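You operate a simulated robot arm through the tools that you are given. There is no shell and no other tool.

You run a simulated two-armed robot. Do the job below in one go: nothing can be reset, and whatever is moved stays where it is left.

## Task
Load the counter top's bottle pack on the cage's top shelf, tighten the strap, roll the cage in, brake it.
Fine: load first; strap handle in its buckle and blue cage lever down before it rolls; the gate stays latched; the other packs stay. Set down upright: bottle pack.

Only the result counts: the job must be done as asked and must still hold three seconds after the hand-in. Knocking over, shifting, dropping, spilling or breaking anything else fails it.

## Robot
Two 7-joint arms with fingered hands on one trunk, on a base that drives. Base frame: it is fixed to the floor where the robot stands at the start and does not move with it; the origin is under the middle of the robot, x ahead of it, y to its left, z up. Readings come in mm, degrees, newtons and seconds.
The left shoulder is at the start at [20, 123, 1237], the right one opposite. With the tool pointing down near the work surface each hand reaches from about 160 to 500 mm from the robot's upright axis, wherever it stands, measured 20 degrees to its own side. Places, roughly: blue cage lever [1100, 2300, 1300]; bottle pack [1500, 3000, 500]; cage brake [1200, 1800, 1300]; gate latch [1100, 2300, 1000]; orange strap handle [1200, 1900, 1200]; roll cage [1500, 2200, 600]; top shelf of the roll cage [1500, 2100, 1100]. Payload 2.4 kg a hand.
Tool frame (each hand has its own): the origin (TCP) lies between the finger pads and is the grasp point; the fingertips stand 17 mm ahead of it; z points along the fingers, y is the line along which they close. Largest opening 88 mm; the body of the gripper starts 47 mm behind the TCP. The gripper is a hand of 3 fingers: y runs from the thumb to the fingers, the wrist lies at [0, 0, -165] in the tool frame.
Orientation is told as [roll, pitch, yaw] about the base's x, y, z axes, in that order, counted from this pose: with the fingers straight down and closing along the base's y, the tool's x points along the base's -x, its y along +y and its z along -z.

## Interface
- The arms move only by the tool apply_moves. It takes "left_motion", "right_motion" or both (then of equal length, played together; a hand with none holds still); each is a list of rows, each a list of 6 numbers: the turn, a rotation vector about the tool's x, y, z in degrees, then the shift along the tool's x, y, z in mm. In form: [[rx, ry, rz, x, y, z], ...]. A call has 1 to 20 rows; each row shifts and turns the commanded pose from where the row before left it, along the tool's axes as they then stand. A row lasts 0.2 s, in which the tool goes at most 50 mm and 8.6 degrees; a call with a longer step from one row to the next is refused whole. Where a pose cannot be reached the arm comes as near as it can. A force on the tool above 70 N (or 10 N above the force at the start of the call, whichever is more), or a blocked arm, ends the call early, and 0.2 s more pass. In this call time passes only in rows, and 0.2 s behind the last. The reply holds the time, the measured pose of the TCP, the force on the tool along the base axes, the opening and the grip force, in the units named above and with some noise, with the torque about the TCP (base axes, N m) and any sound that the robot's microphone picked up.
- Cameras (640 x 400 px; columns grow to the right, rows downward): "scene" is now at [59.2, -3.3, 1713.9]; the picture's right is [0.07, -1.00, 0.00], its down [-0.67, -0.05, -0.74] and it looks along [0.74, 0.05, -0.67] (base axes); focal length 269 px, centre (320, 200). "left" rides on the left gripper at [-52, 4, -66] in its tool frame; the picture's right is [-0.08, -1.00, 0.00], its down [0.78, -0.07, -0.62] and it looks along [0.62, -0.05, 0.78] (tool axes); focal length 243 px, centre (320, 200). "right" rides on the right gripper at [52, 4, -66] in its tool frame; the picture's right is [-0.08, 1.00, 0.00], its down [-0.78, -0.07, -0.62] and it looks along [-0.62, -0.05, 0.78] (tool axes); focal length 243 px, centre (320, 200). There is no depth. A picture from a camera that has moved, and an enlarged one, comes with that camera's place and axes in the base frame and with its lens. The place of the scene camera against the robot may be out by one fixed shift of up to 25 mm in any direction.
- get_image(camera): a new picture of that camera. No time passes.
- slide_trunk(by): slides the trunk up (or, below 0, down) by that many mm; the arms and the scene camera ride with it, the base frame stays. It gives what a move gives, with no picture.
- steer(legs): drives the robot by 1 to 6 legs, each [ahead, left, turn to the left] in mm, mm and degrees, along the robot's own axes; the way and the turn of a leg run together, so that a leg with both is an arc; at most 1500 mm and 180 degrees a leg. The arms and the cameras ride along, it lands a little off, and it stops where it bumps. It gives what a move gives.
- set_fingers(finger1, finger2, thumb_bend, hand): sets how far each is bent, from 0 (flat) to 1 (curled in); at 0.3 the hand is open as for a grip, at 0.7 the pads meet at the TCP. One left out holds its place. A second passes; each finger stops where it meets its share of the squeeze, and holds until it gets a number again. It is the only way to open and close the hand. It gives what a move gives, with no picture; readings hold the bend of each and the force on the fingers (four entries, about 0 where the hand has none), thumb and palm.
- head_to(pan, tilt): turns the head with the scene camera to pan (to the left, within 120 degrees either way) and tilt (down, from -29 to 69), counted from straight ahead of the robot. It gives what a move gives.
- inspect(camera, box): a new picture of the part [left, top, right, bottom] of that camera's present view, enlarged. No time passes.
- finish_job(): hands the job in; it is judged then, once.

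Nothing tells you exact positions but the pictures and the camera data. Unless the task says otherwise, let go and move clear before handing in.

The tools are called after "Call:" as name(argument=value, ...) on one line, values as JSON. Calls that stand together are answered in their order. apply_moves: Moves the arms, as the interface text tells. Its arguments: {"type":"object","properties":{"left_motion":{"type":"array","items":{"type":"array","items":{"type":"number"}}},"right_motion":{"type":"array","items":{"type":"array","items":{"type":"number"}}}},"required":[]} The other tools are called the same way: slide_trunk (by) slides the trunk up or down; set_fingers (finger1, finger2, thumb_bend, hand) moves the fingers one by one; steer (legs) drives the base; head_to (pan, tilt) turns the head that bears the scene camera; get_image (camera) takes a picture; inspect (camera, box) takes an enlarged picture of a part of a camera's view; finish_job () hands the job in.

At the start:

```text
time: 0.0
left_position: [340.8, 172.1, 1183.3]
left_orientation: [0.0, 0.0, 0.0]
left_contact_force: [-0.6, -0.1, -0.2]
left_moment: [0.03, 0.01, -0.01]
left_gripper_width: 87.9
left_grip_force: 0.0
left_shape: jaw
left_bend: [0.3, 0.3, 0.3]
left_finger forces: [0.0, 0.1, 0.0, 0.0, 0.0, 0.0]
right_position: [293.7, -139.2, 1223.1]
right_orientation: [0.1, 0.0, 0.0]
right_contact_force: [-1.0, 0.5, 0.8]
right_moment: [0.01, 0.01, -0.01]
right_gripper_width: 87.6
right_grip_force: 0.1
right_shape: jaw
right_bend: [0.3, 0.3, 0.3]
right_finger forces: [0.0, 0.1, 0.0, 0.1, 0.0, 0.0]
trunk travel left (down, up): [-450.0, 380.0]
robot x, y, heading: [0.4, 1.9, -0.3]
head pan, tilt: [4.1, 42.3]
```

scene: 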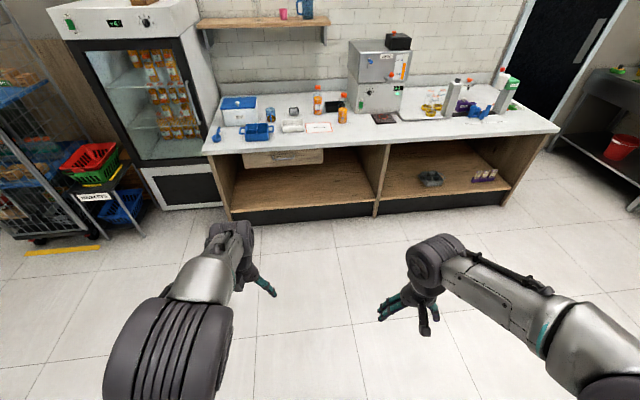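
right: 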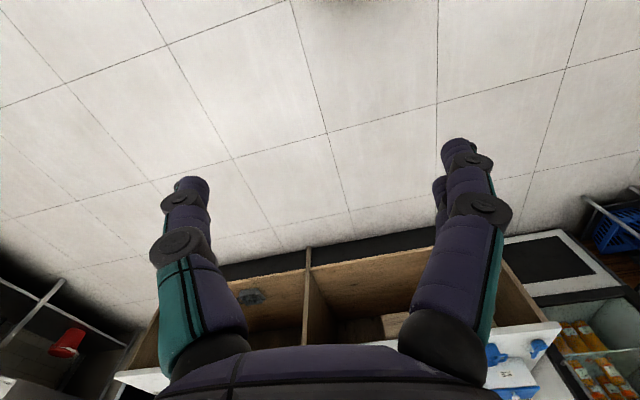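
left: 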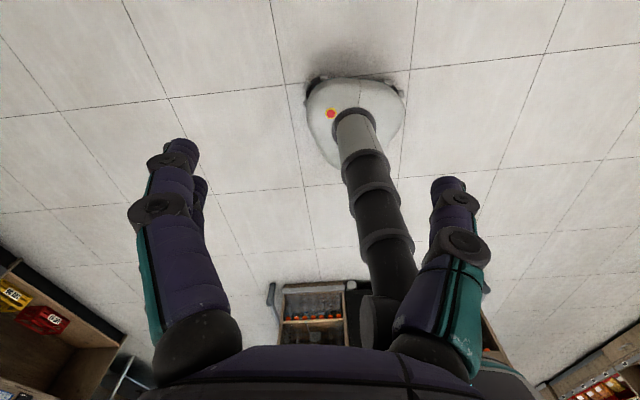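

I see a kitchen with a counter ahead, a fridge, and the roll cage far to the left. I'll turn the head to look at the cage area first.

Call:
head_to(pan=60, tilt=20)

```text
time: 1.2
left_position: [339.4, 172.9, 1185.3]
left_orientation: [-0.1, 0.0, 0.0]
left_contact_force: [1.0, 0.2, -1.0]
left_moment: [0.0, -0.04, -0.01]
left_gripper_width: 88.0
left_grip_force: 0.0
left_shape: jaw
left_bend: [0.3, 0.3, 0.3]
left_finger forces: [0.1, 0.1, 0.0, 0.0, 0.0, 0.0]
right_position: [294.0, -139.0, 1223.7]
right_orientation: [0.0, 0.0, 0.0]
right_contact_force: [-0.2, -1.4, -0.8]
right_moment: [0.0, 0.0, -0.03]
right_gripper_width: 88.1
right_grip_force: 0.1
right_shape: jaw
right_bend: [0.3, 0.3, 0.3]
right_finger forces: [0.1, 0.0, 0.1, 0.0, 0.0, 0.0]
trunk travel left (down, up): [-450.0, 380.0]
robot x, y, heading: [-0.3, -0.3, 0.1]
head pan, tilt: [60.0, 20.0]
```

The head is now turned left; I'll take a picture of the cage area.

Call:
get_image(camera="scene")

Call:
inspect(camera="scene", box=[200, 0, 520, 200])

```text
taken
camera scene: at [22.7, 71.4, 1748.7], right [0.87, -0.5, 0.0], down [-0.17, -0.3, -0.94], along [0.47, 0.81, -0.34], focal length 269 px, centre (320, 200)
```

scene: 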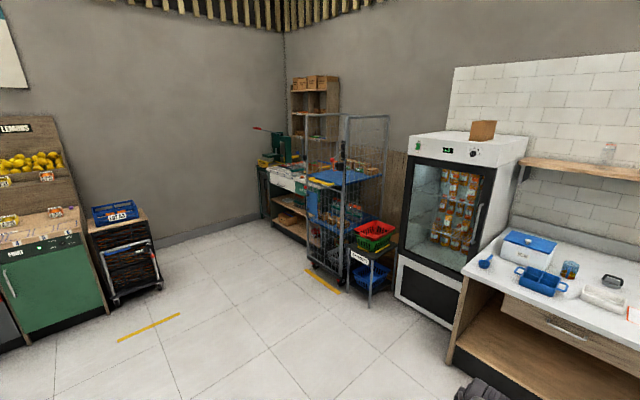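

```text
2.00 times, centred on (360, 100) of scene
camera zoom: at [22.7, 71.4, 1748.7], right [0.87, -0.5, 0.0], down [-0.17, -0.3, -0.94], along [0.47, 0.81, -0.34], focal length 538 px, centre (240, 400)
```

zoom: 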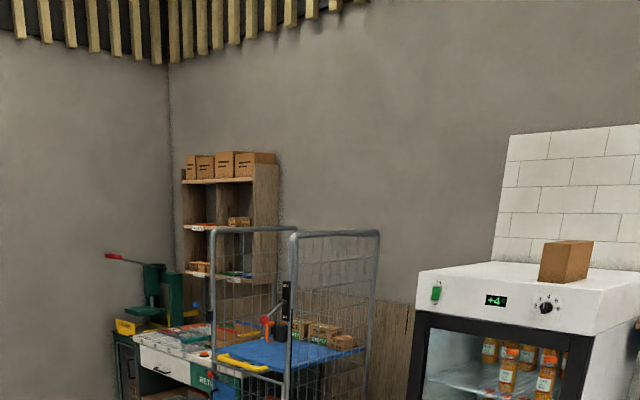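

The cage stands around x 1300–1700, y 1850–2350, open side likely facing −x with a yellow line in front of it. I'll drive closer for a better view.

Call:
steer(legs=[[0, 1300, 0], [200, 300, 30]])

Call:
head_to(pan=0, tilt=30)

Call:
get_image(camera="scene")

```text
time: 9.7
left_position: [321.2, 1952.6, 1183.8]
left_orientation: [0.0, 0.0, 30.2]
left_contact_force: [0.5, 0.6, -0.4]
left_moment: [-0.01, -0.01, -0.02]
left_gripper_width: 87.7
left_grip_force: 0.1
left_shape: jaw
left_bend: [0.3, 0.3, 0.3]
left_finger forces: [0.0, 0.0, 0.0, 0.0, 0.1, 0.1]
right_position: [437.4, 1659.5, 1223.2]
right_orientation: [0.0, 0.1, 30.4]
right_contact_force: [0.0, -0.5, 0.2]
right_moment: [0.0, 0.01, -0.01]
right_gripper_width: 87.8
right_grip_force: 0.1
right_shape: jaw
right_bend: [0.3, 0.3, 0.3]
right_finger forces: [0.0, 0.1, 0.0, 0.0, 0.0, 0.1]
trunk travel left (down, up): [-450.0, 380.0]
robot x, y, heading: [112.5, 1631.4, 30.1]
head pan, tilt: [60.0, 20.0]
```

```text
time: 11.0
left_position: [321.2, 1950.4, 1184.6]
left_orientation: [-0.1, 0.1, 30.2]
left_contact_force: [0.7, -0.6, -0.1]
left_moment: [0.06, 0.0, 0.03]
left_gripper_width: 87.9
left_grip_force: 0.1
left_shape: jaw
left_bend: [0.3, 0.3, 0.3]
left_finger forces: [0.1, 0.1, 0.0, 0.1, 0.0, 0.1]
right_position: [438.4, 1659.8, 1223.2]
right_orientation: [0.0, -0.1, 30.4]
right_contact_force: [-1.0, -1.0, -0.3]
right_moment: [-0.01, 0.03, -0.02]
right_gripper_width: 87.9
right_grip_force: 0.1
right_shape: jaw
right_bend: [0.3, 0.3, 0.3]
right_finger forces: [0.1, 0.0, 0.0, 0.1, 0.1, 0.1]
trunk travel left (down, up): [-450.0, 380.0]
robot x, y, heading: [118.4, 1632.3, 30.1]
head pan, tilt: [0.0, 30.0]
```

```text
taken
camera scene: at [170.5, 1657.0, 1732.7], right [0.5, -0.86, 0.0], down [-0.43, -0.25, -0.87], along [0.75, 0.44, -0.5], focal length 269 px, centre (320, 200)
```

scene: 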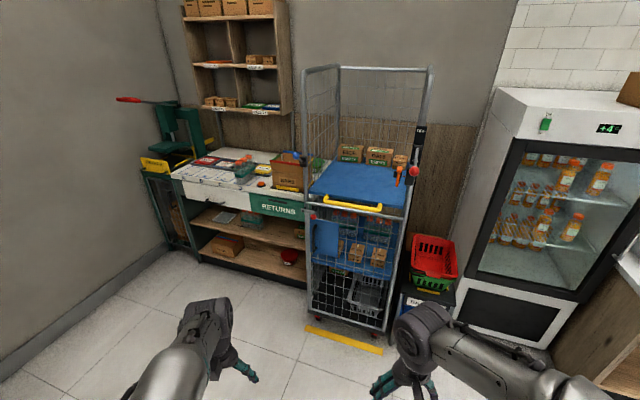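

Call:
inspect(camera="scene", box=[280, 50, 480, 175])

Call:
inspect(camera="scene", box=[280, 160, 480, 360])

Call:
inspect(camera="scene", box=[140, 80, 340, 280])

```text
3.20 times, centred on (380, 112) of scene
camera zoom: at [170.5, 1657.0, 1732.7], right [0.5, -0.86, 0.0], down [-0.43, -0.25, -0.87], along [0.75, 0.44, -0.5], focal length 862 px, centre (128, 480)
```

zoom: 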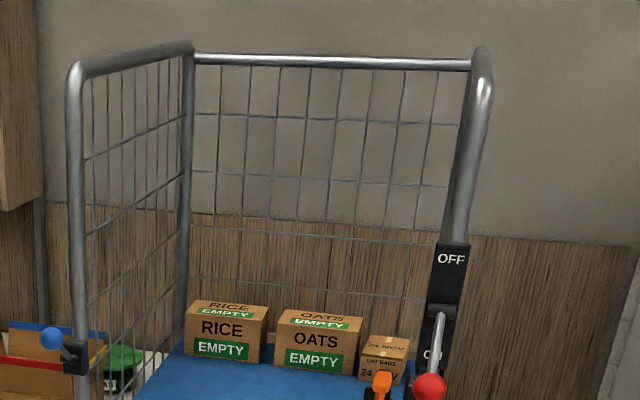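

```text
2.00 times, centred on (380, 260) of scene
camera zoom: at [170.5, 1657.0, 1732.7], right [0.5, -0.86, 0.0], down [-0.43, -0.25, -0.87], along [0.75, 0.44, -0.5], focal length 538 px, centre (200, 80)
```

zoom: 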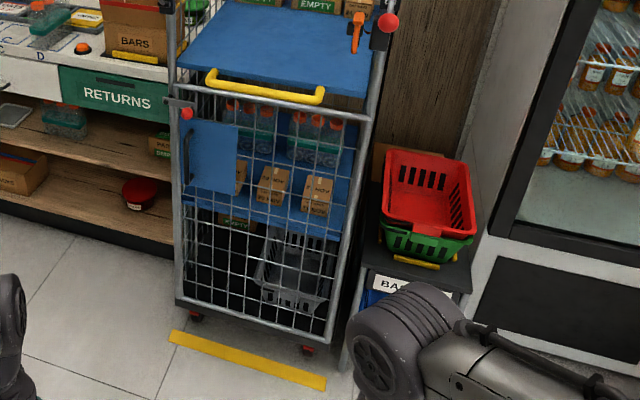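

```text
2.00 times, centred on (240, 180) of scene
camera zoom: at [170.5, 1657.0, 1732.7], right [0.5, -0.86, 0.0], down [-0.43, -0.25, -0.87], along [0.75, 0.44, -0.5], focal length 538 px, centre (480, 240)
```

zoom: 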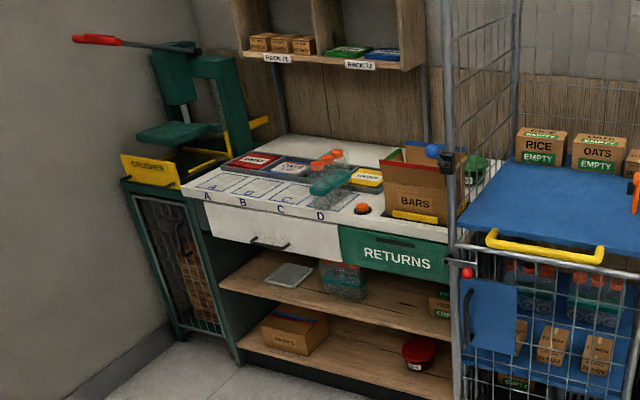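

The counter's bottle pack (teal carrier, orange caps) is on the worktop at about [1447, 3079, 842]; cage and counter are both rotated about 12.5°. I'll drive to stand off in front of the counter facing it and look closely.

Call:
steer(legs=[[0, 0, -17.6], [0, 900, 0], [850, 90, 0]])

Call:
get_image(camera="scene")

```text
time: 16.7
left_position: [217.5, 2744.8, 1183.8]
left_orientation: [0.0, 0.1, 12.5]
left_contact_force: [-0.3, -0.2, -0.3]
left_moment: [0.01, 0.0, -0.01]
left_gripper_width: 87.9
left_grip_force: 0.1
left_shape: jaw
left_bend: [0.3, 0.3, 0.3]
left_finger forces: [0.1, 0.0, 0.0, 0.0, 0.0, 0.0]
right_position: [240.8, 2432.4, 1224.0]
right_orientation: [0.0, 0.0, 12.5]
right_contact_force: [-0.5, -0.3, -0.6]
right_moment: [0.04, -0.02, 0.01]
right_gripper_width: 87.9
right_grip_force: 0.1
right_shape: jaw
right_bend: [0.3, 0.3, 0.3]
right_finger forces: [0.1, 0.0, 0.1, 0.0, 0.0, 0.0]
trunk travel left (down, up): [-450.0, 380.0]
robot x, y, heading: [-78.8, 2503.5, 12.8]
head pan, tilt: [0.0, 30.0]
stopped in leg 2: the robot was blocked; the commanded pose is now the measured one
```

```text
taken
camera scene: at [-12.6, 2509.0, 1732.7], right [0.21, -0.98, 0.0], down [-0.49, -0.11, -0.87], along [0.85, 0.19, -0.5], focal length 269 px, centre (320, 200)
```

scene: 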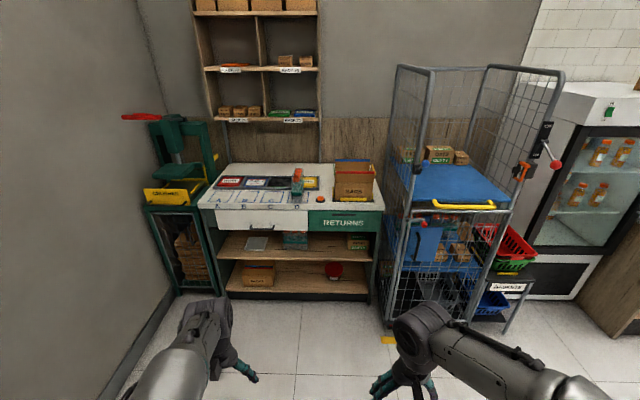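

The drive stopped because the robot bumped, probably into the crate trolley on its left. I'll look left to check before moving on.

Call:
head_to(pan=110, tilt=50)

Call:
get_image(camera="scene")

```text
time: 18.6
left_position: [217.2, 2746.0, 1184.5]
left_orientation: [0.0, 0.0, 12.4]
left_contact_force: [0.5, 0.7, 0.2]
left_moment: [-0.01, 0.02, 0.0]
left_gripper_width: 87.9
left_grip_force: 0.0
left_shape: jaw
left_bend: [0.3, 0.3, 0.3]
left_finger forces: [0.0, 0.1, 0.0, 0.0, 0.0, 0.0]
right_position: [240.9, 2432.3, 1223.8]
right_orientation: [0.0, 0.0, 12.4]
right_contact_force: [0.8, -0.1, -0.5]
right_moment: [-0.03, 0.02, 0.01]
right_gripper_width: 87.9
right_grip_force: 0.1
right_shape: jaw
right_bend: [0.3, 0.3, 0.3]
right_finger forces: [0.0, 0.0, 0.0, 0.0, 0.1, 0.0]
trunk travel left (down, up): [-450.0, 380.0]
robot x, y, heading: [-77.0, 2503.2, 12.5]
head pan, tilt: [110.0, 50.0]
```

```text
taken
camera scene: at [-142.8, 2555.5, 1703.2], right [0.84, 0.54, 0.0], down [0.41, -0.65, -0.64], along [-0.34, 0.54, -0.77], focal length 269 px, centre (320, 200)
```

scene: 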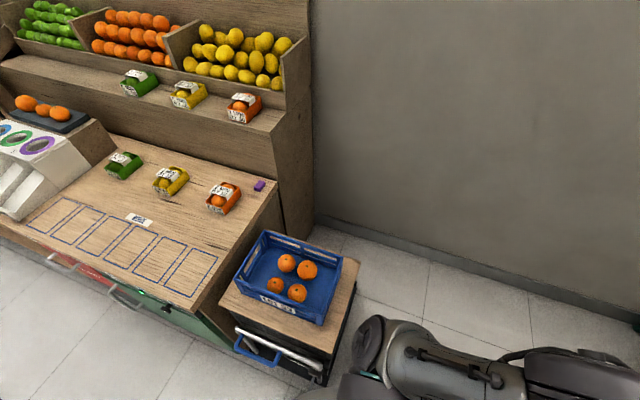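

The trolley and its crate look undisturbed. I'll drive straight ahead away from it toward the counter.

Call:
steer(legs=[[200, 0, 0], [740, 80, 0]])

Call:
head_to(pan=10, tilt=42)

Call:
get_image(camera="scene")

```text
time: 23.8
left_position: [1112.6, 3025.5, 1183.2]
left_orientation: [0.0, 0.1, 12.6]
left_contact_force: [0.0, 0.6, -0.1]
left_moment: [-0.01, -0.01, 0.01]
left_gripper_width: 87.7
left_grip_force: 0.2
left_shape: jaw
left_bend: [0.3, 0.3, 0.3]
left_finger forces: [0.0, 0.0, 0.0, 0.0, 0.1, 0.1]
right_position: [1136.6, 2713.9, 1222.7]
right_orientation: [0.0, 0.0, 12.7]
right_contact_force: [-0.4, 0.4, -0.5]
right_moment: [-0.03, 0.01, 0.0]
right_gripper_width: 87.6
right_grip_force: 0.1
right_shape: jaw
right_bend: [0.3, 0.3, 0.3]
right_finger forces: [0.1, 0.1, 0.0, 0.0, 0.0, 0.0]
trunk travel left (down, up): [-450.0, 380.0]
robot x, y, heading: [820.3, 2781.5, 12.7]
head pan, tilt: [110.0, 50.0]
```

```text
time: 25.6
left_position: [1111.4, 3026.0, 1184.8]
left_orientation: [0.0, 0.0, 12.7]
left_contact_force: [-0.1, 0.3, 0.3]
left_moment: [-0.04, -0.03, 0.0]
left_gripper_width: 87.8
left_grip_force: 0.1
left_shape: jaw
left_bend: [0.3, 0.3, 0.3]
left_finger forces: [0.0, 0.0, 0.1, 0.0, 0.0, 0.0]
right_position: [1136.2, 2712.7, 1224.8]
right_orientation: [0.0, 0.0, 12.7]
right_contact_force: [-0.1, -0.2, 0.3]
right_moment: [0.01, 0.01, -0.01]
right_gripper_width: 87.9
right_grip_force: 0.1
right_shape: jaw
right_bend: [0.3, 0.3, 0.3]
right_finger forces: [0.0, 0.0, 0.1, 0.0, 0.0, 0.1]
trunk travel left (down, up): [-450.0, 380.0]
robot x, y, heading: [817.0, 2783.6, 12.8]
head pan, tilt: [10.0, 42.0]
```

```text
taken
camera scene: at [871.5, 2802.5, 1714.4], right [0.39, -0.92, 0.0], down [-0.62, -0.26, -0.74], along [0.69, 0.29, -0.67], focal length 269 px, centre (320, 200)
```

scene: 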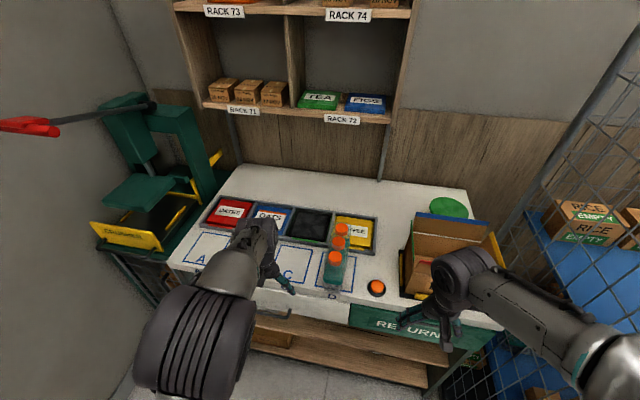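

Call:
inspect(camera="scene", box=[270, 200, 430, 320])

Call:
get_image(camera="left")

Call:
get_image(camera="right")

```text
3.33 times, centred on (350, 260) of scene
camera zoom: at [871.5, 2802.5, 1714.4], right [0.39, -0.92, 0.0], down [-0.62, -0.26, -0.74], along [0.69, 0.29, -0.67], focal length 897 px, centre (220, 0)
```

zoom: 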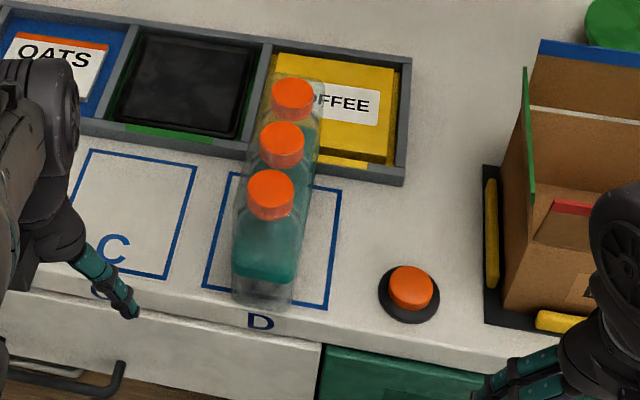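

```text
taken
camera left: at [1161.5, 3042.6, 1250.4], right [0.3, -0.95, 0.0], down [-0.75, -0.24, 0.62], along [-0.59, -0.19, -0.78], focal length 243 px, centre (320, 200)
```

left: 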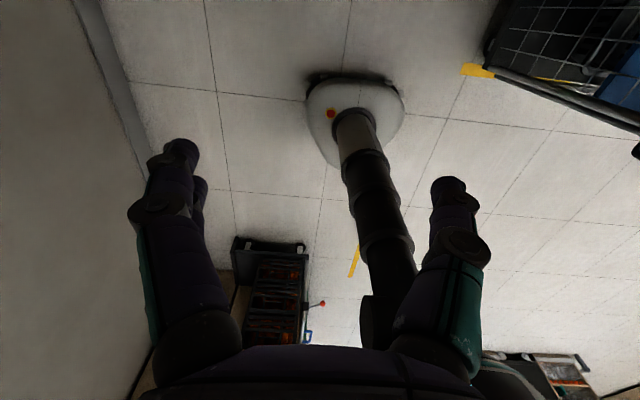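

```text
taken
camera right: at [1085.2, 2705.3, 1289.4], right [-0.14, 0.99, 0.0], down [0.78, 0.11, 0.62], along [0.62, 0.08, -0.78], focal length 243 px, centre (320, 200)
```

right: 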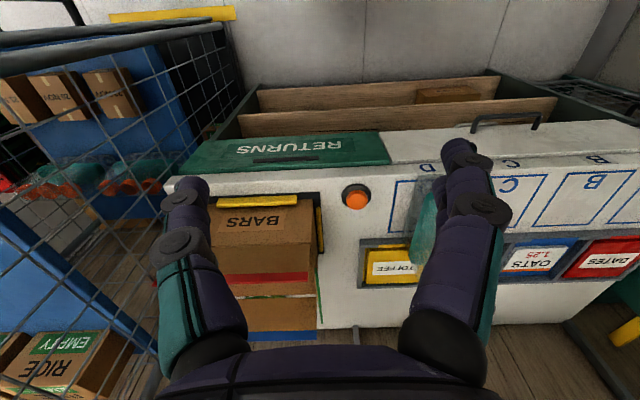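

The pack is three bottles in a row (depth-wise), roughly 60 × 167 × 150 mm, centred about [1390, 2957], counter top near z 917. Before grasping I'll study the cage from here.

Call:
head_to(pan=-50, tilt=30)

Call:
get_image(camera="scene")

Call:
inspect(camera="scene", box=[200, 40, 440, 190])

```text
time: 26.9
left_position: [1113.0, 3027.5, 1184.5]
left_orientation: [0.0, 0.0, 12.7]
left_contact_force: [0.4, 0.7, 0.2]
left_moment: [0.0, 0.04, 0.01]
left_gripper_width: 87.9
left_grip_force: 0.0
left_shape: jaw
left_bend: [0.3, 0.3, 0.3]
left_finger forces: [0.1, 0.0, 0.1, 0.1, 0.0, 0.0]
right_position: [1136.2, 2711.6, 1223.3]
right_orientation: [0.0, 0.0, 12.8]
right_contact_force: [0.5, -0.3, 0.1]
right_moment: [-0.03, 0.02, -0.02]
right_gripper_width: 87.8
right_grip_force: 0.1
right_shape: jaw
right_bend: [0.3, 0.3, 0.3]
right_finger forces: [0.1, 0.0, 0.0, 0.0, 0.0, 0.0]
trunk travel left (down, up): [-450.0, 380.0]
robot x, y, heading: [819.3, 2789.1, 12.4]
head pan, tilt: [-50.0, 30.0]
```

```text
taken
camera scene: at [866.3, 2715.4, 1732.7], right [-0.61, -0.8, 0.0], down [-0.4, 0.3, -0.87], along [0.69, -0.52, -0.5], focal length 269 px, centre (320, 200)
```

scene: 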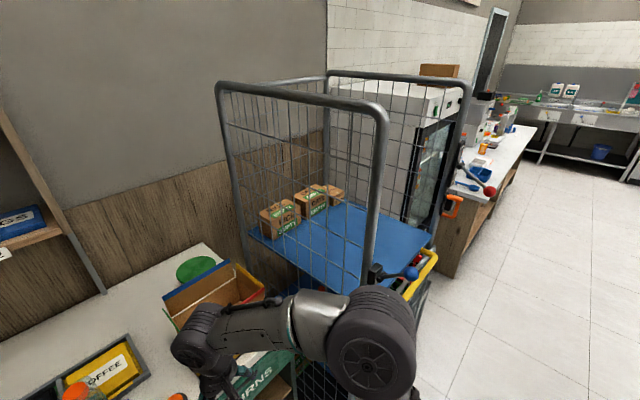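

```text
2.67 times, centred on (320, 115) of scene
camera zoom: at [866.3, 2715.4, 1732.7], right [-0.61, -0.8, 0.0], down [-0.4, 0.3, -0.87], along [0.69, -0.52, -0.5], focal length 718 px, centre (320, 427)
```

zoom: 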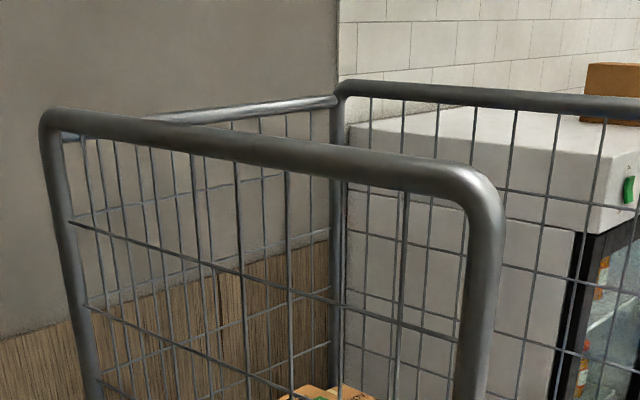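

The shelf's boxes are at its rear, leaving a clear front half. I'll shift the robot so the right hand (its camera looks forward) is in front of the bottle pack.

Call:
steer(legs=[[0, 176, 0], [140, 0, 0]])

Call:
head_to(pan=-10, tilt=48)

Call:
get_image(camera="scene")

Call:
get_image(camera="right")

```text
time: 29.3
left_position: [1213.7, 3227.7, 1184.0]
left_orientation: [-0.1, 0.1, 12.7]
left_contact_force: [-0.5, -0.2, -0.3]
left_moment: [0.01, -0.02, -0.02]
left_gripper_width: 88.0
left_grip_force: 0.0
left_shape: jaw
left_bend: [0.3, 0.3, 0.3]
left_finger forces: [0.0, 0.0, 0.1, 0.1, 0.0, 0.0]
right_position: [1237.6, 2915.8, 1223.4]
right_orientation: [0.1, 0.1, 12.7]
right_contact_force: [0.0, 0.6, -0.3]
right_moment: [-0.02, 0.02, 0.01]
right_gripper_width: 88.1
right_grip_force: 0.0
right_shape: jaw
right_bend: [0.3, 0.3, 0.3]
right_finger forces: [0.0, 0.0, 0.0, 0.0, 0.0, 0.0]
trunk travel left (down, up): [-450.0, 380.0]
robot x, y, heading: [919.1, 2979.8, 12.8]
head pan, tilt: [-50.0, 30.0]
```

```text
time: 30.4
left_position: [1211.3, 3226.8, 1184.3]
left_orientation: [0.0, -0.1, 12.6]
left_contact_force: [0.4, 0.1, 0.6]
left_moment: [-0.01, 0.0, -0.05]
left_gripper_width: 87.8
left_grip_force: 0.0
left_shape: jaw
left_bend: [0.3, 0.3, 0.3]
left_finger forces: [0.0, 0.0, 0.1, 0.0, 0.0, 0.0]
right_position: [1235.4, 2914.0, 1222.8]
right_orientation: [0.0, 0.0, 12.7]
right_contact_force: [-0.8, 0.6, -0.5]
right_moment: [0.01, 0.0, 0.03]
right_gripper_width: 88.0
right_grip_force: 0.0
right_shape: jaw
right_bend: [0.3, 0.3, 0.3]
right_finger forces: [0.0, 0.1, 0.0, 0.0, 0.0, 0.1]
trunk travel left (down, up): [-450.0, 380.0]
robot x, y, heading: [913.7, 2981.9, 12.9]
head pan, tilt: [-10.0, 48.0]
```

```text
taken
camera scene: at [972.8, 2974.7, 1705.9], right [0.05, -1.0, 0.0], down [-0.74, -0.03, -0.67], along [0.67, 0.03, -0.74], focal length 269 px, centre (320, 200)
```

scene: 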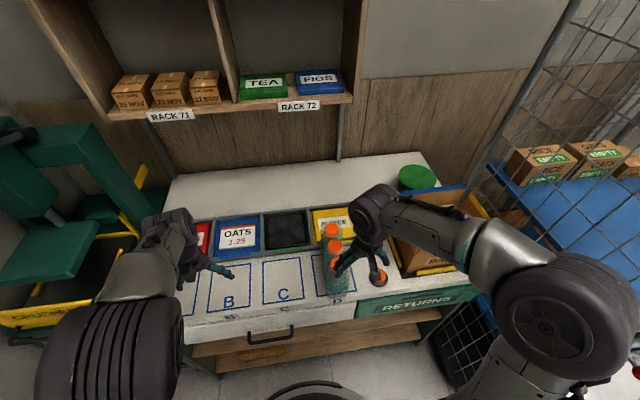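

```text
taken
camera right: at [1185.0, 2906.3, 1289.4], right [-0.14, 0.99, 0.0], down [0.78, 0.11, 0.62], along [0.62, 0.09, -0.78], focal length 243 px, centre (320, 200)
```

right: 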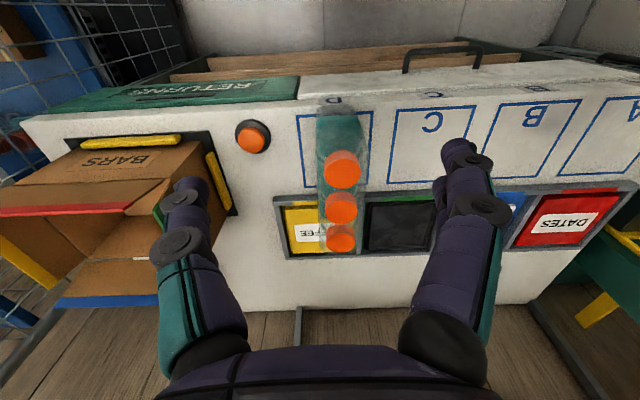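

The right camera sees the three caps; the pack's long axis points along depth. I'll advance the right hand part-way over it and take another picture to triangulate the height.

Call:
apply_moves(right_motion=[[0, 0, 0, -25, 5, 0], [0, 0, 0, -25, 5, 0], [0, 0, 0, -20, 4, 0]])

Call:
get_image(camera="right")

Call:
inspect(camera="right", box=[240, 60, 440, 260])

```text
time: 31.1
left_position: [1211.0, 3227.3, 1184.2]
left_orientation: [0.0, 0.2, 12.7]
left_contact_force: [0.0, -0.2, -0.1]
left_moment: [0.0, 0.0, -0.02]
left_gripper_width: 87.9
left_grip_force: 0.0
left_shape: jaw
left_bend: [0.3, 0.3, 0.3]
left_finger forces: [0.0, 0.0, 0.0, 0.1, 0.1, 0.0]
right_position: [1303.5, 2944.9, 1223.4]
right_orientation: [-0.1, 0.1, 12.6]
right_contact_force: [-0.6, 0.0, 0.1]
right_moment: [0.0, -0.01, 0.0]
right_gripper_width: 87.9
right_grip_force: 0.0
right_shape: jaw
right_bend: [0.3, 0.3, 0.3]
right_finger forces: [0.0, 0.1, 0.1, 0.0, 0.0, 0.1]
trunk travel left (down, up): [-450.0, 380.0]
robot x, y, heading: [919.3, 2980.7, 12.8]
head pan, tilt: [-10.0, 48.0]
```

```text
taken
camera right: at [1251.6, 2935.8, 1289.3], right [-0.14, 0.99, 0.0], down [0.78, 0.11, 0.62], along [0.62, 0.09, -0.78], focal length 243 px, centre (320, 200)
```

right: 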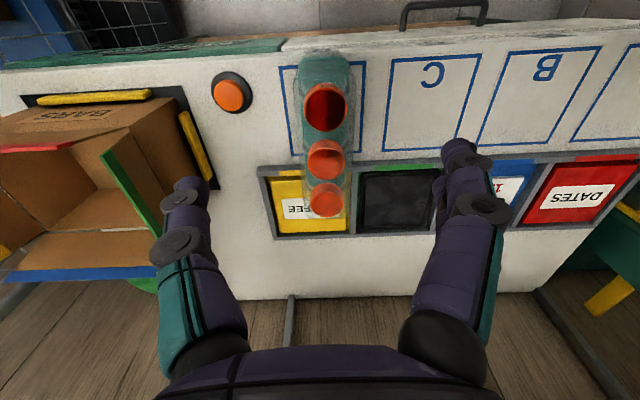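

```text
2.00 times, centred on (340, 160) of right
camera zoom: at [1251.6, 2935.8, 1289.3], right [-0.14, 0.99, 0.0], down [0.78, 0.11, 0.62], along [0.62, 0.09, -0.78], focal length 485 px, centre (280, 280)
```

zoom: 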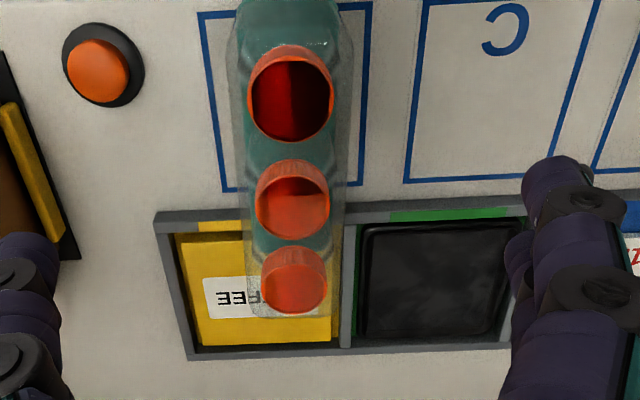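

Triangulating with the wrist camera: cap tops at about z 1040, middle cap near [1391, 2963]. I'll move the right hand above the middle bottle and lower to just above the caps, then check alignment.

Call:
apply_moves(right_motion=[[0, 0, 0, -30, 0, 0], [0, 0, 0, -30, -1, 0], [0, 0, 0, -29, 0, 0], [0, 0, 0, 0, 0, 40], [0, 0, 0, 0, 0, 40], [0, 0, 0, 0, 0, 35]])

Call:
get_image(camera="right")

Call:
get_image(camera="scene")

```text
time: 32.5
left_position: [1210.3, 3226.9, 1184.2]
left_orientation: [0.1, -0.1, 12.7]
left_contact_force: [0.3, 0.1, -0.6]
left_moment: [0.01, -0.01, 0.02]
left_gripper_width: 87.9
left_grip_force: 0.1
left_shape: jaw
left_bend: [0.3, 0.3, 0.3]
left_finger forces: [0.1, 0.0, 0.0, 0.0, 0.0, 0.0]
right_position: [1387.7, 2962.2, 1107.0]
right_orientation: [0.0, 0.0, 12.6]
right_contact_force: [0.0, 0.7, -0.3]
right_moment: [0.02, -0.02, -0.01]
right_gripper_width: 88.0
right_grip_force: 0.1
right_shape: jaw
right_bend: [0.3, 0.3, 0.3]
right_finger forces: [0.0, 0.0, 0.0, 0.0, 0.0, 0.0]
trunk travel left (down, up): [-450.0, 380.0]
robot x, y, heading: [913.6, 2982.4, 12.6]
head pan, tilt: [-10.0, 48.0]
```

```text
taken
camera right: at [1337.0, 2953.6, 1173.8], right [-0.14, 0.99, 0.0], down [0.78, 0.11, 0.62], along [0.62, 0.09, -0.78], focal length 243 px, centre (320, 200)
```

right: 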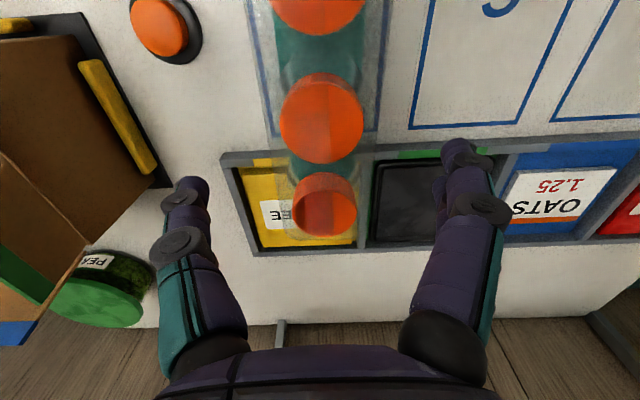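

```text
taken
camera scene: at [972.9, 2974.6, 1705.9], right [0.05, -1.0, 0.0], down [-0.74, -0.03, -0.67], along [0.67, 0.03, -0.74], focal length 269 px, centre (320, 200)
```

scene: 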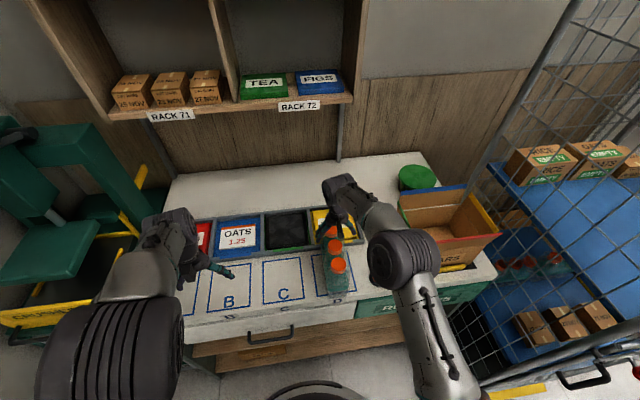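

The hand is centred over the middle cap (columns ~322). I'll lower by 95 mm with the fingers straddling the pack and check the palm-to-cap gap.

Call:
apply_moves(right_motion=[[0, 0, 0, -1, 1, 25], [0, 0, 0, -1, 0, 25], [0, 0, 0, 0, 0, 20], [0, 0, 0, 0, 0, 15], [0, 0, 0, 0, 0, 10]])

Call:
get_image(camera="right")

Call:
inspect(camera="scene", box=[260, 160, 440, 320])

```text
time: 33.7
left_position: [1207.7, 3227.6, 1185.2]
left_orientation: [-0.2, -0.2, 12.7]
left_contact_force: [-0.7, 0.6, -0.3]
left_moment: [0.01, -0.02, 0.02]
left_gripper_width: 87.7
left_grip_force: 0.0
left_shape: jaw
left_bend: [0.3, 0.3, 0.3]
left_finger forces: [0.1, 0.0, 0.0, 0.0, 0.1, 0.0]
right_position: [1393.2, 2964.1, 1027.8]
right_orientation: [0.1, -1.8, 12.5]
right_contact_force: [-11.3, -2.0, 38.3]
right_moment: [-0.17, -0.32, -0.06]
right_gripper_width: 86.8
right_grip_force: 0.2
right_shape: jaw
right_bend: [0.3, 0.3, 0.3]
right_finger forces: [13.3, 9.8, 0.0, 0.0, 27.0, 0.0]
trunk travel left (down, up): [-450.0, 380.0]
robot x, y, heading: [918.2, 2986.6, 12.8]
head pan, tilt: [-10.0, 48.0]
stopped in row 5 (right hand): the force on the tool passed its limit at 82 N (the readings are from after the stop); the commanded pose is now the measured one
```

```text
taken
camera right: at [1339.8, 2955.7, 1092.8], right [-0.13, 0.99, 0.01], down [0.76, 0.1, 0.64], along [0.64, 0.09, -0.76], focal length 243 px, centre (320, 200)
```

right: 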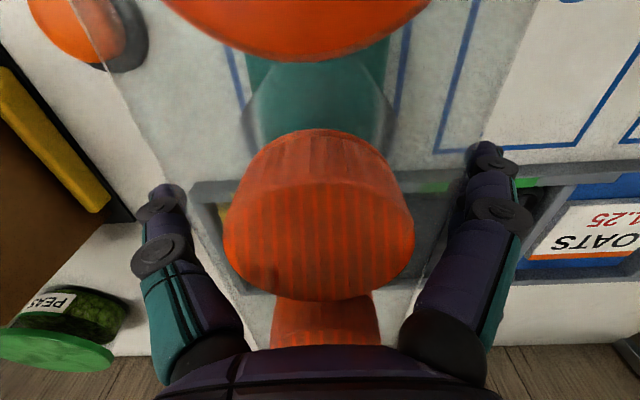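

```text
2.50 times, centred on (350, 240) of scene
camera zoom: at [967.0, 2974.4, 1706.3], right [0.05, -1.0, 0.0], down [-0.74, -0.03, -0.67], along [0.67, 0.03, -0.74], focal length 673 px, centre (245, 100)
```

zoom: 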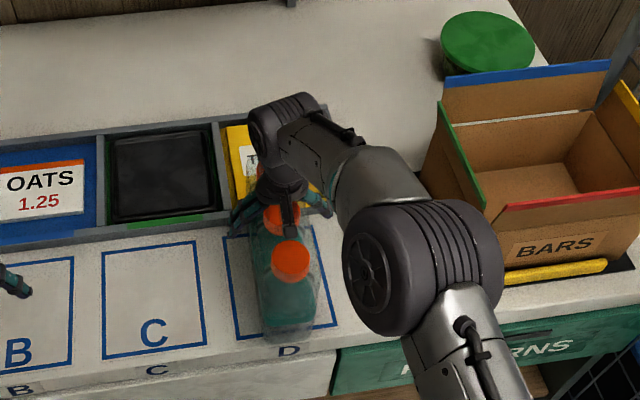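

The fingers pressed onto the pack at TCP z 1028 (finger and thumb forces, palm none), so I'll back up a little, straighten the pitch and open the fingers wider before trying again.

Call:
apply_moves(right_motion=[[0, 0, 0, 0, 0, -10], [0, 0, 0, 0, 0, -20]])

Call:
set_fingers(hand="right", finger1=0.1, finger2=0.1, thumb_bend=0.1)

Call:
get_image(camera="right")

Call:
inspect(camera="scene", box=[290, 160, 390, 310])

```text
time: 34.3
left_position: [1211.1, 3226.7, 1184.4]
left_orientation: [0.1, 0.0, 12.7]
left_contact_force: [0.2, 0.2, 0.0]
left_moment: [0.0, 0.01, 0.03]
left_gripper_width: 88.0
left_grip_force: 0.0
left_shape: jaw
left_bend: [0.3, 0.3, 0.3]
left_finger forces: [0.1, 0.0, 0.1, 0.0, 0.1, 0.1]
right_position: [1393.1, 2963.0, 1053.3]
right_orientation: [0.0, -1.2, 12.7]
right_contact_force: [0.4, 0.5, -0.3]
right_moment: [-0.01, 0.0, 0.01]
right_gripper_width: 87.9
right_grip_force: 0.1
right_shape: jaw
right_bend: [0.3, 0.3, 0.3]
right_finger forces: [0.0, 0.0, 0.0, 0.0, 0.0, 0.0]
trunk travel left (down, up): [-450.0, 380.0]
robot x, y, heading: [918.4, 2981.4, 12.5]
head pan, tilt: [-10.0, 48.0]
```

```text
time: 35.3
left_position: [1211.4, 3228.6, 1184.2]
left_orientation: [-0.1, 0.0, 12.7]
left_contact_force: [0.4, -0.2, 0.1]
left_moment: [0.0, 0.0, -0.01]
left_gripper_width: 87.9
left_grip_force: 0.0
left_shape: jaw
left_bend: [0.3, 0.3, 0.3]
left_finger forces: [0.1, 0.0, 0.0, 0.1, 0.0, 0.0]
right_position: [1394.1, 2964.0, 1053.9]
right_orientation: [0.0, -1.2, 12.6]
right_contact_force: [0.2, -0.2, 0.2]
right_moment: [-0.01, -0.03, -0.03]
right_gripper_width: 108.4
right_grip_force: 0.1
right_shape: fingers
right_bend: [0.1, 0.1, 0.1]
right_finger forces: [0.1, 0.1, 0.0, 0.0, 0.0, 0.0]
trunk travel left (down, up): [-450.0, 380.0]
robot x, y, heading: [918.1, 2981.8, 12.6]
head pan, tilt: [-10.0, 48.0]
```

```text
taken
camera right: at [1342.0, 2956.0, 1118.4], right [-0.13, 0.99, 0.0], down [0.76, 0.1, 0.64], along [0.63, 0.09, -0.77], focal length 243 px, centre (320, 200)
```

right: 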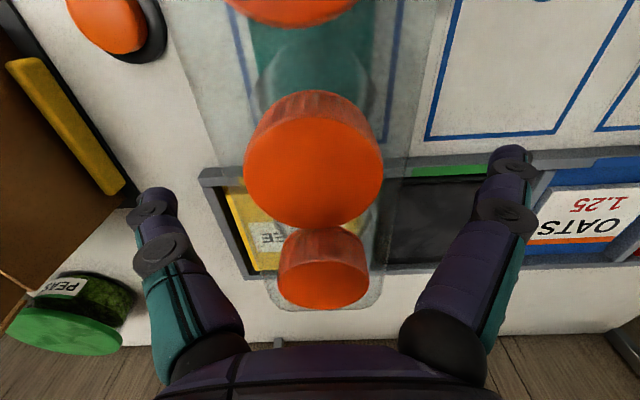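

```text
2.67 times, centred on (340, 235) of scene
camera zoom: at [973.1, 2974.9, 1705.9], right [0.05, -1.0, 0.0], down [-0.74, -0.03, -0.67], along [0.67, 0.03, -0.74], focal length 718 px, centre (267, 107)
```

zoom: 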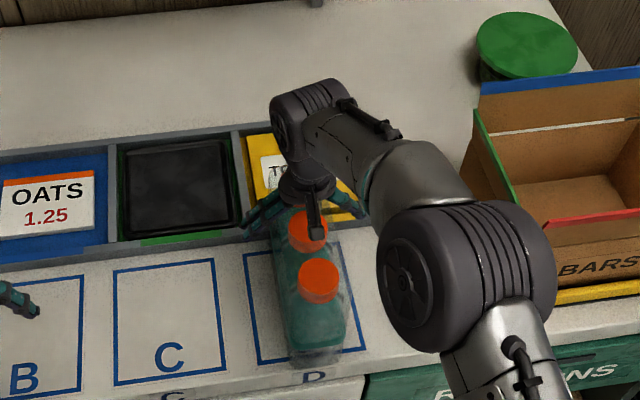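

With the fingers opened to 108 mm there is ample clearance. I'll level the pitch and lower gently in small steps to about TCP z 1012.

Call:
apply_moves(right_motion=[[0, 1.2, 0, 0, 0, 8], [0, 0, 0, 0, 0, 10], [0, 0, 0, 0, 0, 8], [0, 0, 0, 0, 0, 6], [0, 0, 0, 0, 0, 4], [0, 0, 0, 0, 0, 3], [0, 0, 0, 0, 0, 3]])

Call:
get_image(camera="right")

```text
time: 36.7
left_position: [1208.3, 3227.9, 1184.9]
left_orientation: [-0.1, -0.1, 12.8]
left_contact_force: [0.3, -0.7, 0.1]
left_moment: [-0.03, -0.01, -0.01]
left_gripper_width: 88.1
left_grip_force: 0.0
left_shape: jaw
left_bend: [0.3, 0.3, 0.3]
left_finger forces: [0.1, 0.1, 0.0, 0.0, 0.0, 0.1]
right_position: [1395.3, 2964.5, 1025.6]
right_orientation: [0.0, -1.5, 12.4]
right_contact_force: [-7.8, -3.5, 32.7]
right_moment: [-0.14, -0.26, -0.06]
right_gripper_width: 117.9
right_grip_force: 20.2
right_shape: fingers
right_bend: [0.1, 0.1, 0.0]
right_finger forces: [9.3, 6.9, 0.1, 0.1, 24.3, 0.0]
trunk travel left (down, up): [-450.0, 380.0]
robot x, y, heading: [913.7, 2984.8, 12.7]
head pan, tilt: [-10.0, 48.0]
stopped in row 6 (right hand): the force on the tool passed its limit at 73 N (the readings are from after the stop); the commanded pose is now the measured one
```

```text
taken
camera right: at [1343.9, 2955.8, 1090.5], right [-0.13, 0.99, 0.0], down [0.76, 0.1, 0.64], along [0.63, 0.09, -0.77], focal length 243 px, centre (320, 200)
```

right: 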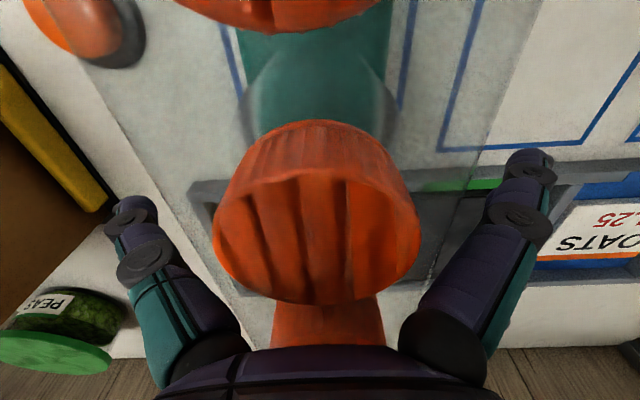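

Contact occurs at the same height regardless of spread, so the finger bases rest on the film/cap top (~z 1058); the film sides are vertical there, so gripping at TCP ~1031 should work. I'll back off 5 mm, level, shift 8 mm back to the middle bottle and close.

Call:
apply_moves(right_motion=[[0, 0.7, 0, 4, 0, -5], [0, 0.8, 0, 4, -1, -2]])

Call:
set_fingers(hand="right", finger1=0.7, finger2=0.7, thumb_bend=0.7)

Call:
get_image(camera="right")

```text
time: 37.3
left_position: [1212.5, 3227.4, 1185.0]
left_orientation: [0.0, 0.0, 12.7]
left_contact_force: [0.2, 0.4, -0.5]
left_moment: [0.03, 0.03, -0.03]
left_gripper_width: 87.7
left_grip_force: 0.1
left_shape: jaw
left_bend: [0.3, 0.3, 0.3]
left_finger forces: [0.0, 0.1, 0.1, 0.0, 0.0, 0.1]
right_position: [1389.8, 2961.9, 1027.7]
right_orientation: [0.2, 0.6, 12.4]
right_contact_force: [0.5, 1.3, 4.1]
right_moment: [-0.06, -0.01, 0.0]
right_gripper_width: 113.1
right_grip_force: 6.6
right_shape: fingers
right_bend: [0.1, 0.1, 0.03]
right_finger forces: [3.2, 2.8, 0.0, 0.1, 6.7, 0.0]
trunk travel left (down, up): [-450.0, 380.0]
robot x, y, heading: [917.3, 2986.3, 12.8]
head pan, tilt: [-10.0, 48.0]
```

```text
time: 38.3
left_position: [1210.2, 3228.6, 1186.3]
left_orientation: [0.0, 0.1, 12.7]
left_contact_force: [-0.3, -0.2, -0.2]
left_moment: [0.02, 0.02, 0.0]
left_gripper_width: 87.8
left_grip_force: 0.1
left_shape: jaw
left_bend: [0.3, 0.3, 0.3]
left_finger forces: [0.0, 0.0, 0.1, 0.0, 0.0, 0.1]
right_position: [1389.1, 2961.9, 1030.7]
right_orientation: [0.0, 0.3, 12.5]
right_contact_force: [2.9, 3.7, 26.6]
right_moment: [-0.27, 0.04, -0.03]
right_gripper_width: 53.8
right_grip_force: 49.2
right_shape: fingers
right_bend: [0.66, 0.65, 0.66]
right_finger forces: [24.8, 24.7, 0.0, 0.0, 48.0, 0.0]
trunk travel left (down, up): [-450.0, 380.0]
robot x, y, heading: [917.6, 2984.6, 12.7]
head pan, tilt: [-10.0, 48.0]
```

```text
taken
camera right: at [1339.3, 2954.8, 1096.9], right [-0.13, 0.99, 0.0], down [0.78, 0.1, 0.62], along [0.61, 0.08, -0.79], focal length 243 px, centre (320, 200)
```

right: 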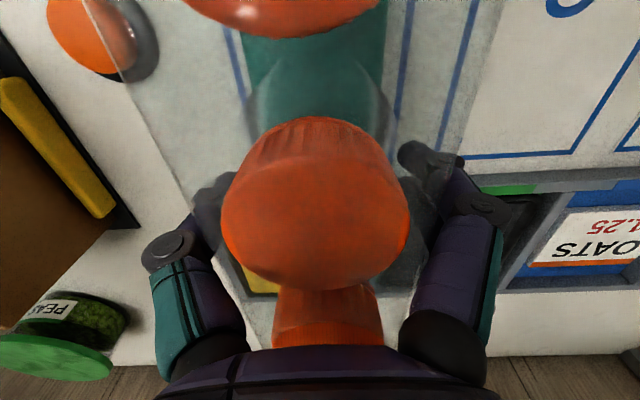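

The grip is solid (width 53.8 mm, about 49 N). I'll lift slowly and verify the pack comes up level.

Call:
apply_moves(right_motion=[[0, 0, 0, 0, 0, -5], [0, 0, 0, 0, 0, -8], [0, 0, 0, 0, 0, -10], [0, 0, 0, 0, 0, -15], [0, 0, 0, 0, 0, -20]])

Call:
get_image(camera="scene")

Call:
get_image(camera="right")

```text
time: 39.5
left_position: [1211.6, 3227.0, 1183.6]
left_orientation: [0.0, 0.0, 12.7]
left_contact_force: [-0.4, -0.5, -0.2]
left_moment: [0.02, 0.03, 0.0]
left_gripper_width: 88.1
left_grip_force: 0.0
left_shape: jaw
left_bend: [0.3, 0.3, 0.3]
left_finger forces: [0.1, 0.1, 0.0, 0.0, 0.0, 0.0]
right_position: [1391.5, 2961.0, 1084.9]
right_orientation: [0.1, 0.6, 12.5]
right_contact_force: [0.1, -0.6, -1.2]
right_moment: [-0.04, -0.02, -0.01]
right_gripper_width: 53.5
right_grip_force: 37.6
right_shape: fingers
right_bend: [0.64, 0.64, 0.64]
right_finger forces: [18.4, 19.0, 0.0, 0.0, 37.6, 0.0]
trunk travel left (down, up): [-450.0, 380.0]
robot x, y, heading: [913.9, 2984.6, 12.9]
head pan, tilt: [-10.0, 48.0]
```

```text
taken
camera scene: at [973.2, 2974.8, 1705.9], right [0.05, -1.0, 0.0], down [-0.74, -0.03, -0.67], along [0.67, 0.03, -0.74], focal length 269 px, centre (320, 200)
```

scene: 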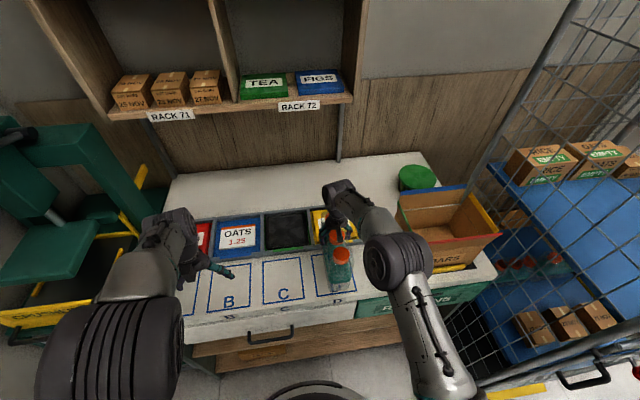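

```text
taken
camera right: at [1341.2, 2954.0, 1152.6], right [-0.13, 0.99, 0.0], down [0.78, 0.1, 0.61], along [0.61, 0.08, -0.79], focal length 243 px, centre (320, 200)
```

right: 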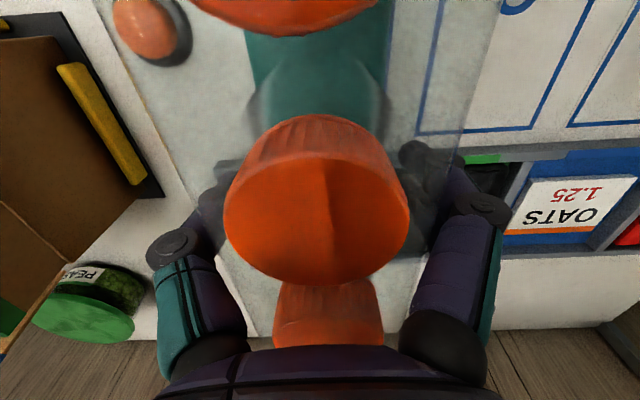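

The pack is lifted and steady. I'll back straight away from the counter, then raise the trunk.

Call:
steer(legs=[[-380, 0, 0]])

Call:
slide_trunk(by=220)

Call:
head_to(pan=-45, tilt=35)

Call:
get_image(camera="scene")

Call:
get_image(camera="right")

```text
time: 41.9
left_position: [838.3, 3142.7, 1184.3]
left_orientation: [0.0, 0.0, 12.7]
left_contact_force: [-0.3, -1.1, -0.9]
left_moment: [0.01, -0.01, 0.0]
left_gripper_width: 87.8
left_grip_force: 0.0
left_shape: jaw
left_bend: [0.3, 0.3, 0.3]
left_finger forces: [0.0, 0.1, 0.1, 0.0, 0.1, 0.0]
right_position: [1018.9, 2877.8, 1086.5]
right_orientation: [0.1, 0.5, 12.5]
right_contact_force: [-1.0, -0.2, -2.1]
right_moment: [-0.02, -0.01, -0.06]
right_gripper_width: 53.5
right_grip_force: 37.2
right_shape: fingers
right_bend: [0.64, 0.64, 0.64]
right_finger forces: [18.3, 18.9, 0.0, 0.0, 37.4, 0.0]
trunk travel left (down, up): [-450.0, 380.0]
robot x, y, heading: [547.7, 2900.9, 13.0]
head pan, tilt: [-10.0, 48.0]
```

```text
time: 44.2
left_position: [841.4, 3143.7, 1402.7]
left_orientation: [0.0, 0.1, 12.7]
left_contact_force: [0.9, 0.4, -0.2]
left_moment: [0.02, 0.01, 0.0]
left_gripper_width: 87.9
left_grip_force: 0.1
left_shape: jaw
left_bend: [0.3, 0.3, 0.3]
left_finger forces: [0.0, 0.0, 0.0, 0.0, 0.0, 0.1]
right_position: [1020.5, 2878.3, 1305.7]
right_orientation: [0.2, 0.5, 12.5]
right_contact_force: [-0.1, -0.5, -0.6]
right_moment: [0.02, 0.0, 0.0]
right_gripper_width: 53.4
right_grip_force: 37.1
right_shape: fingers
right_bend: [0.64, 0.64, 0.64]
right_finger forces: [18.1, 18.8, 0.0, 0.1, 37.0, 0.1]
trunk travel left (down, up): [-670.0, 160.0]
robot x, y, heading: [551.9, 2900.1, 12.9]
head pan, tilt: [-10.0, 48.0]
```

```text
time: 45.2
left_position: [839.8, 3143.7, 1404.7]
left_orientation: [0.0, 0.0, 12.8]
left_contact_force: [0.0, 0.4, -0.3]
left_moment: [-0.02, -0.02, 0.03]
left_gripper_width: 87.8
left_grip_force: 0.0
left_shape: jaw
left_bend: [0.3, 0.3, 0.3]
left_finger forces: [0.1, 0.0, 0.0, 0.0, 0.0, 0.1]
right_position: [1020.2, 2878.9, 1305.8]
right_orientation: [0.2, 0.4, 12.5]
right_contact_force: [-0.5, -0.9, -0.7]
right_moment: [0.01, 0.03, -0.01]
right_gripper_width: 53.5
right_grip_force: 36.4
right_shape: fingers
right_bend: [0.64, 0.64, 0.64]
right_finger forces: [18.1, 18.7, 0.0, 0.0, 37.0, 0.0]
trunk travel left (down, up): [-670.0, 160.0]
robot x, y, heading: [547.3, 2899.2, 12.9]
head pan, tilt: [-45.0, 35.0]
```

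```text
taken
camera scene: at [597.2, 2840.4, 1944.9], right [-0.53, -0.85, 0.0], down [-0.49, 0.31, -0.82], along [0.69, -0.44, -0.57], focal length 269 px, centre (320, 200)
```

scene: 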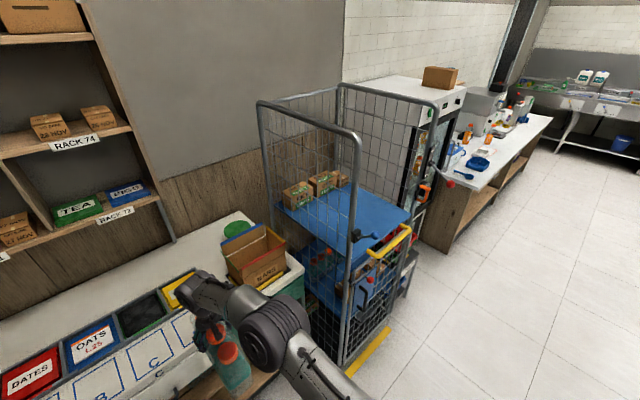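

```text
taken
camera right: at [969.6, 2870.4, 1372.5], right [-0.13, 0.99, 0.0], down [0.78, 0.1, 0.61], along [0.61, 0.08, -0.79], focal length 243 px, centre (320, 200)
```

right: 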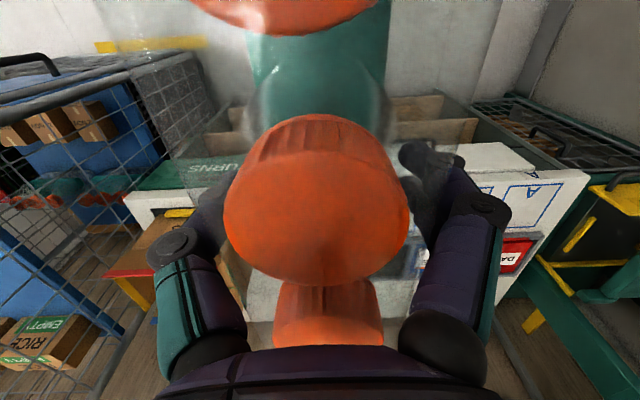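

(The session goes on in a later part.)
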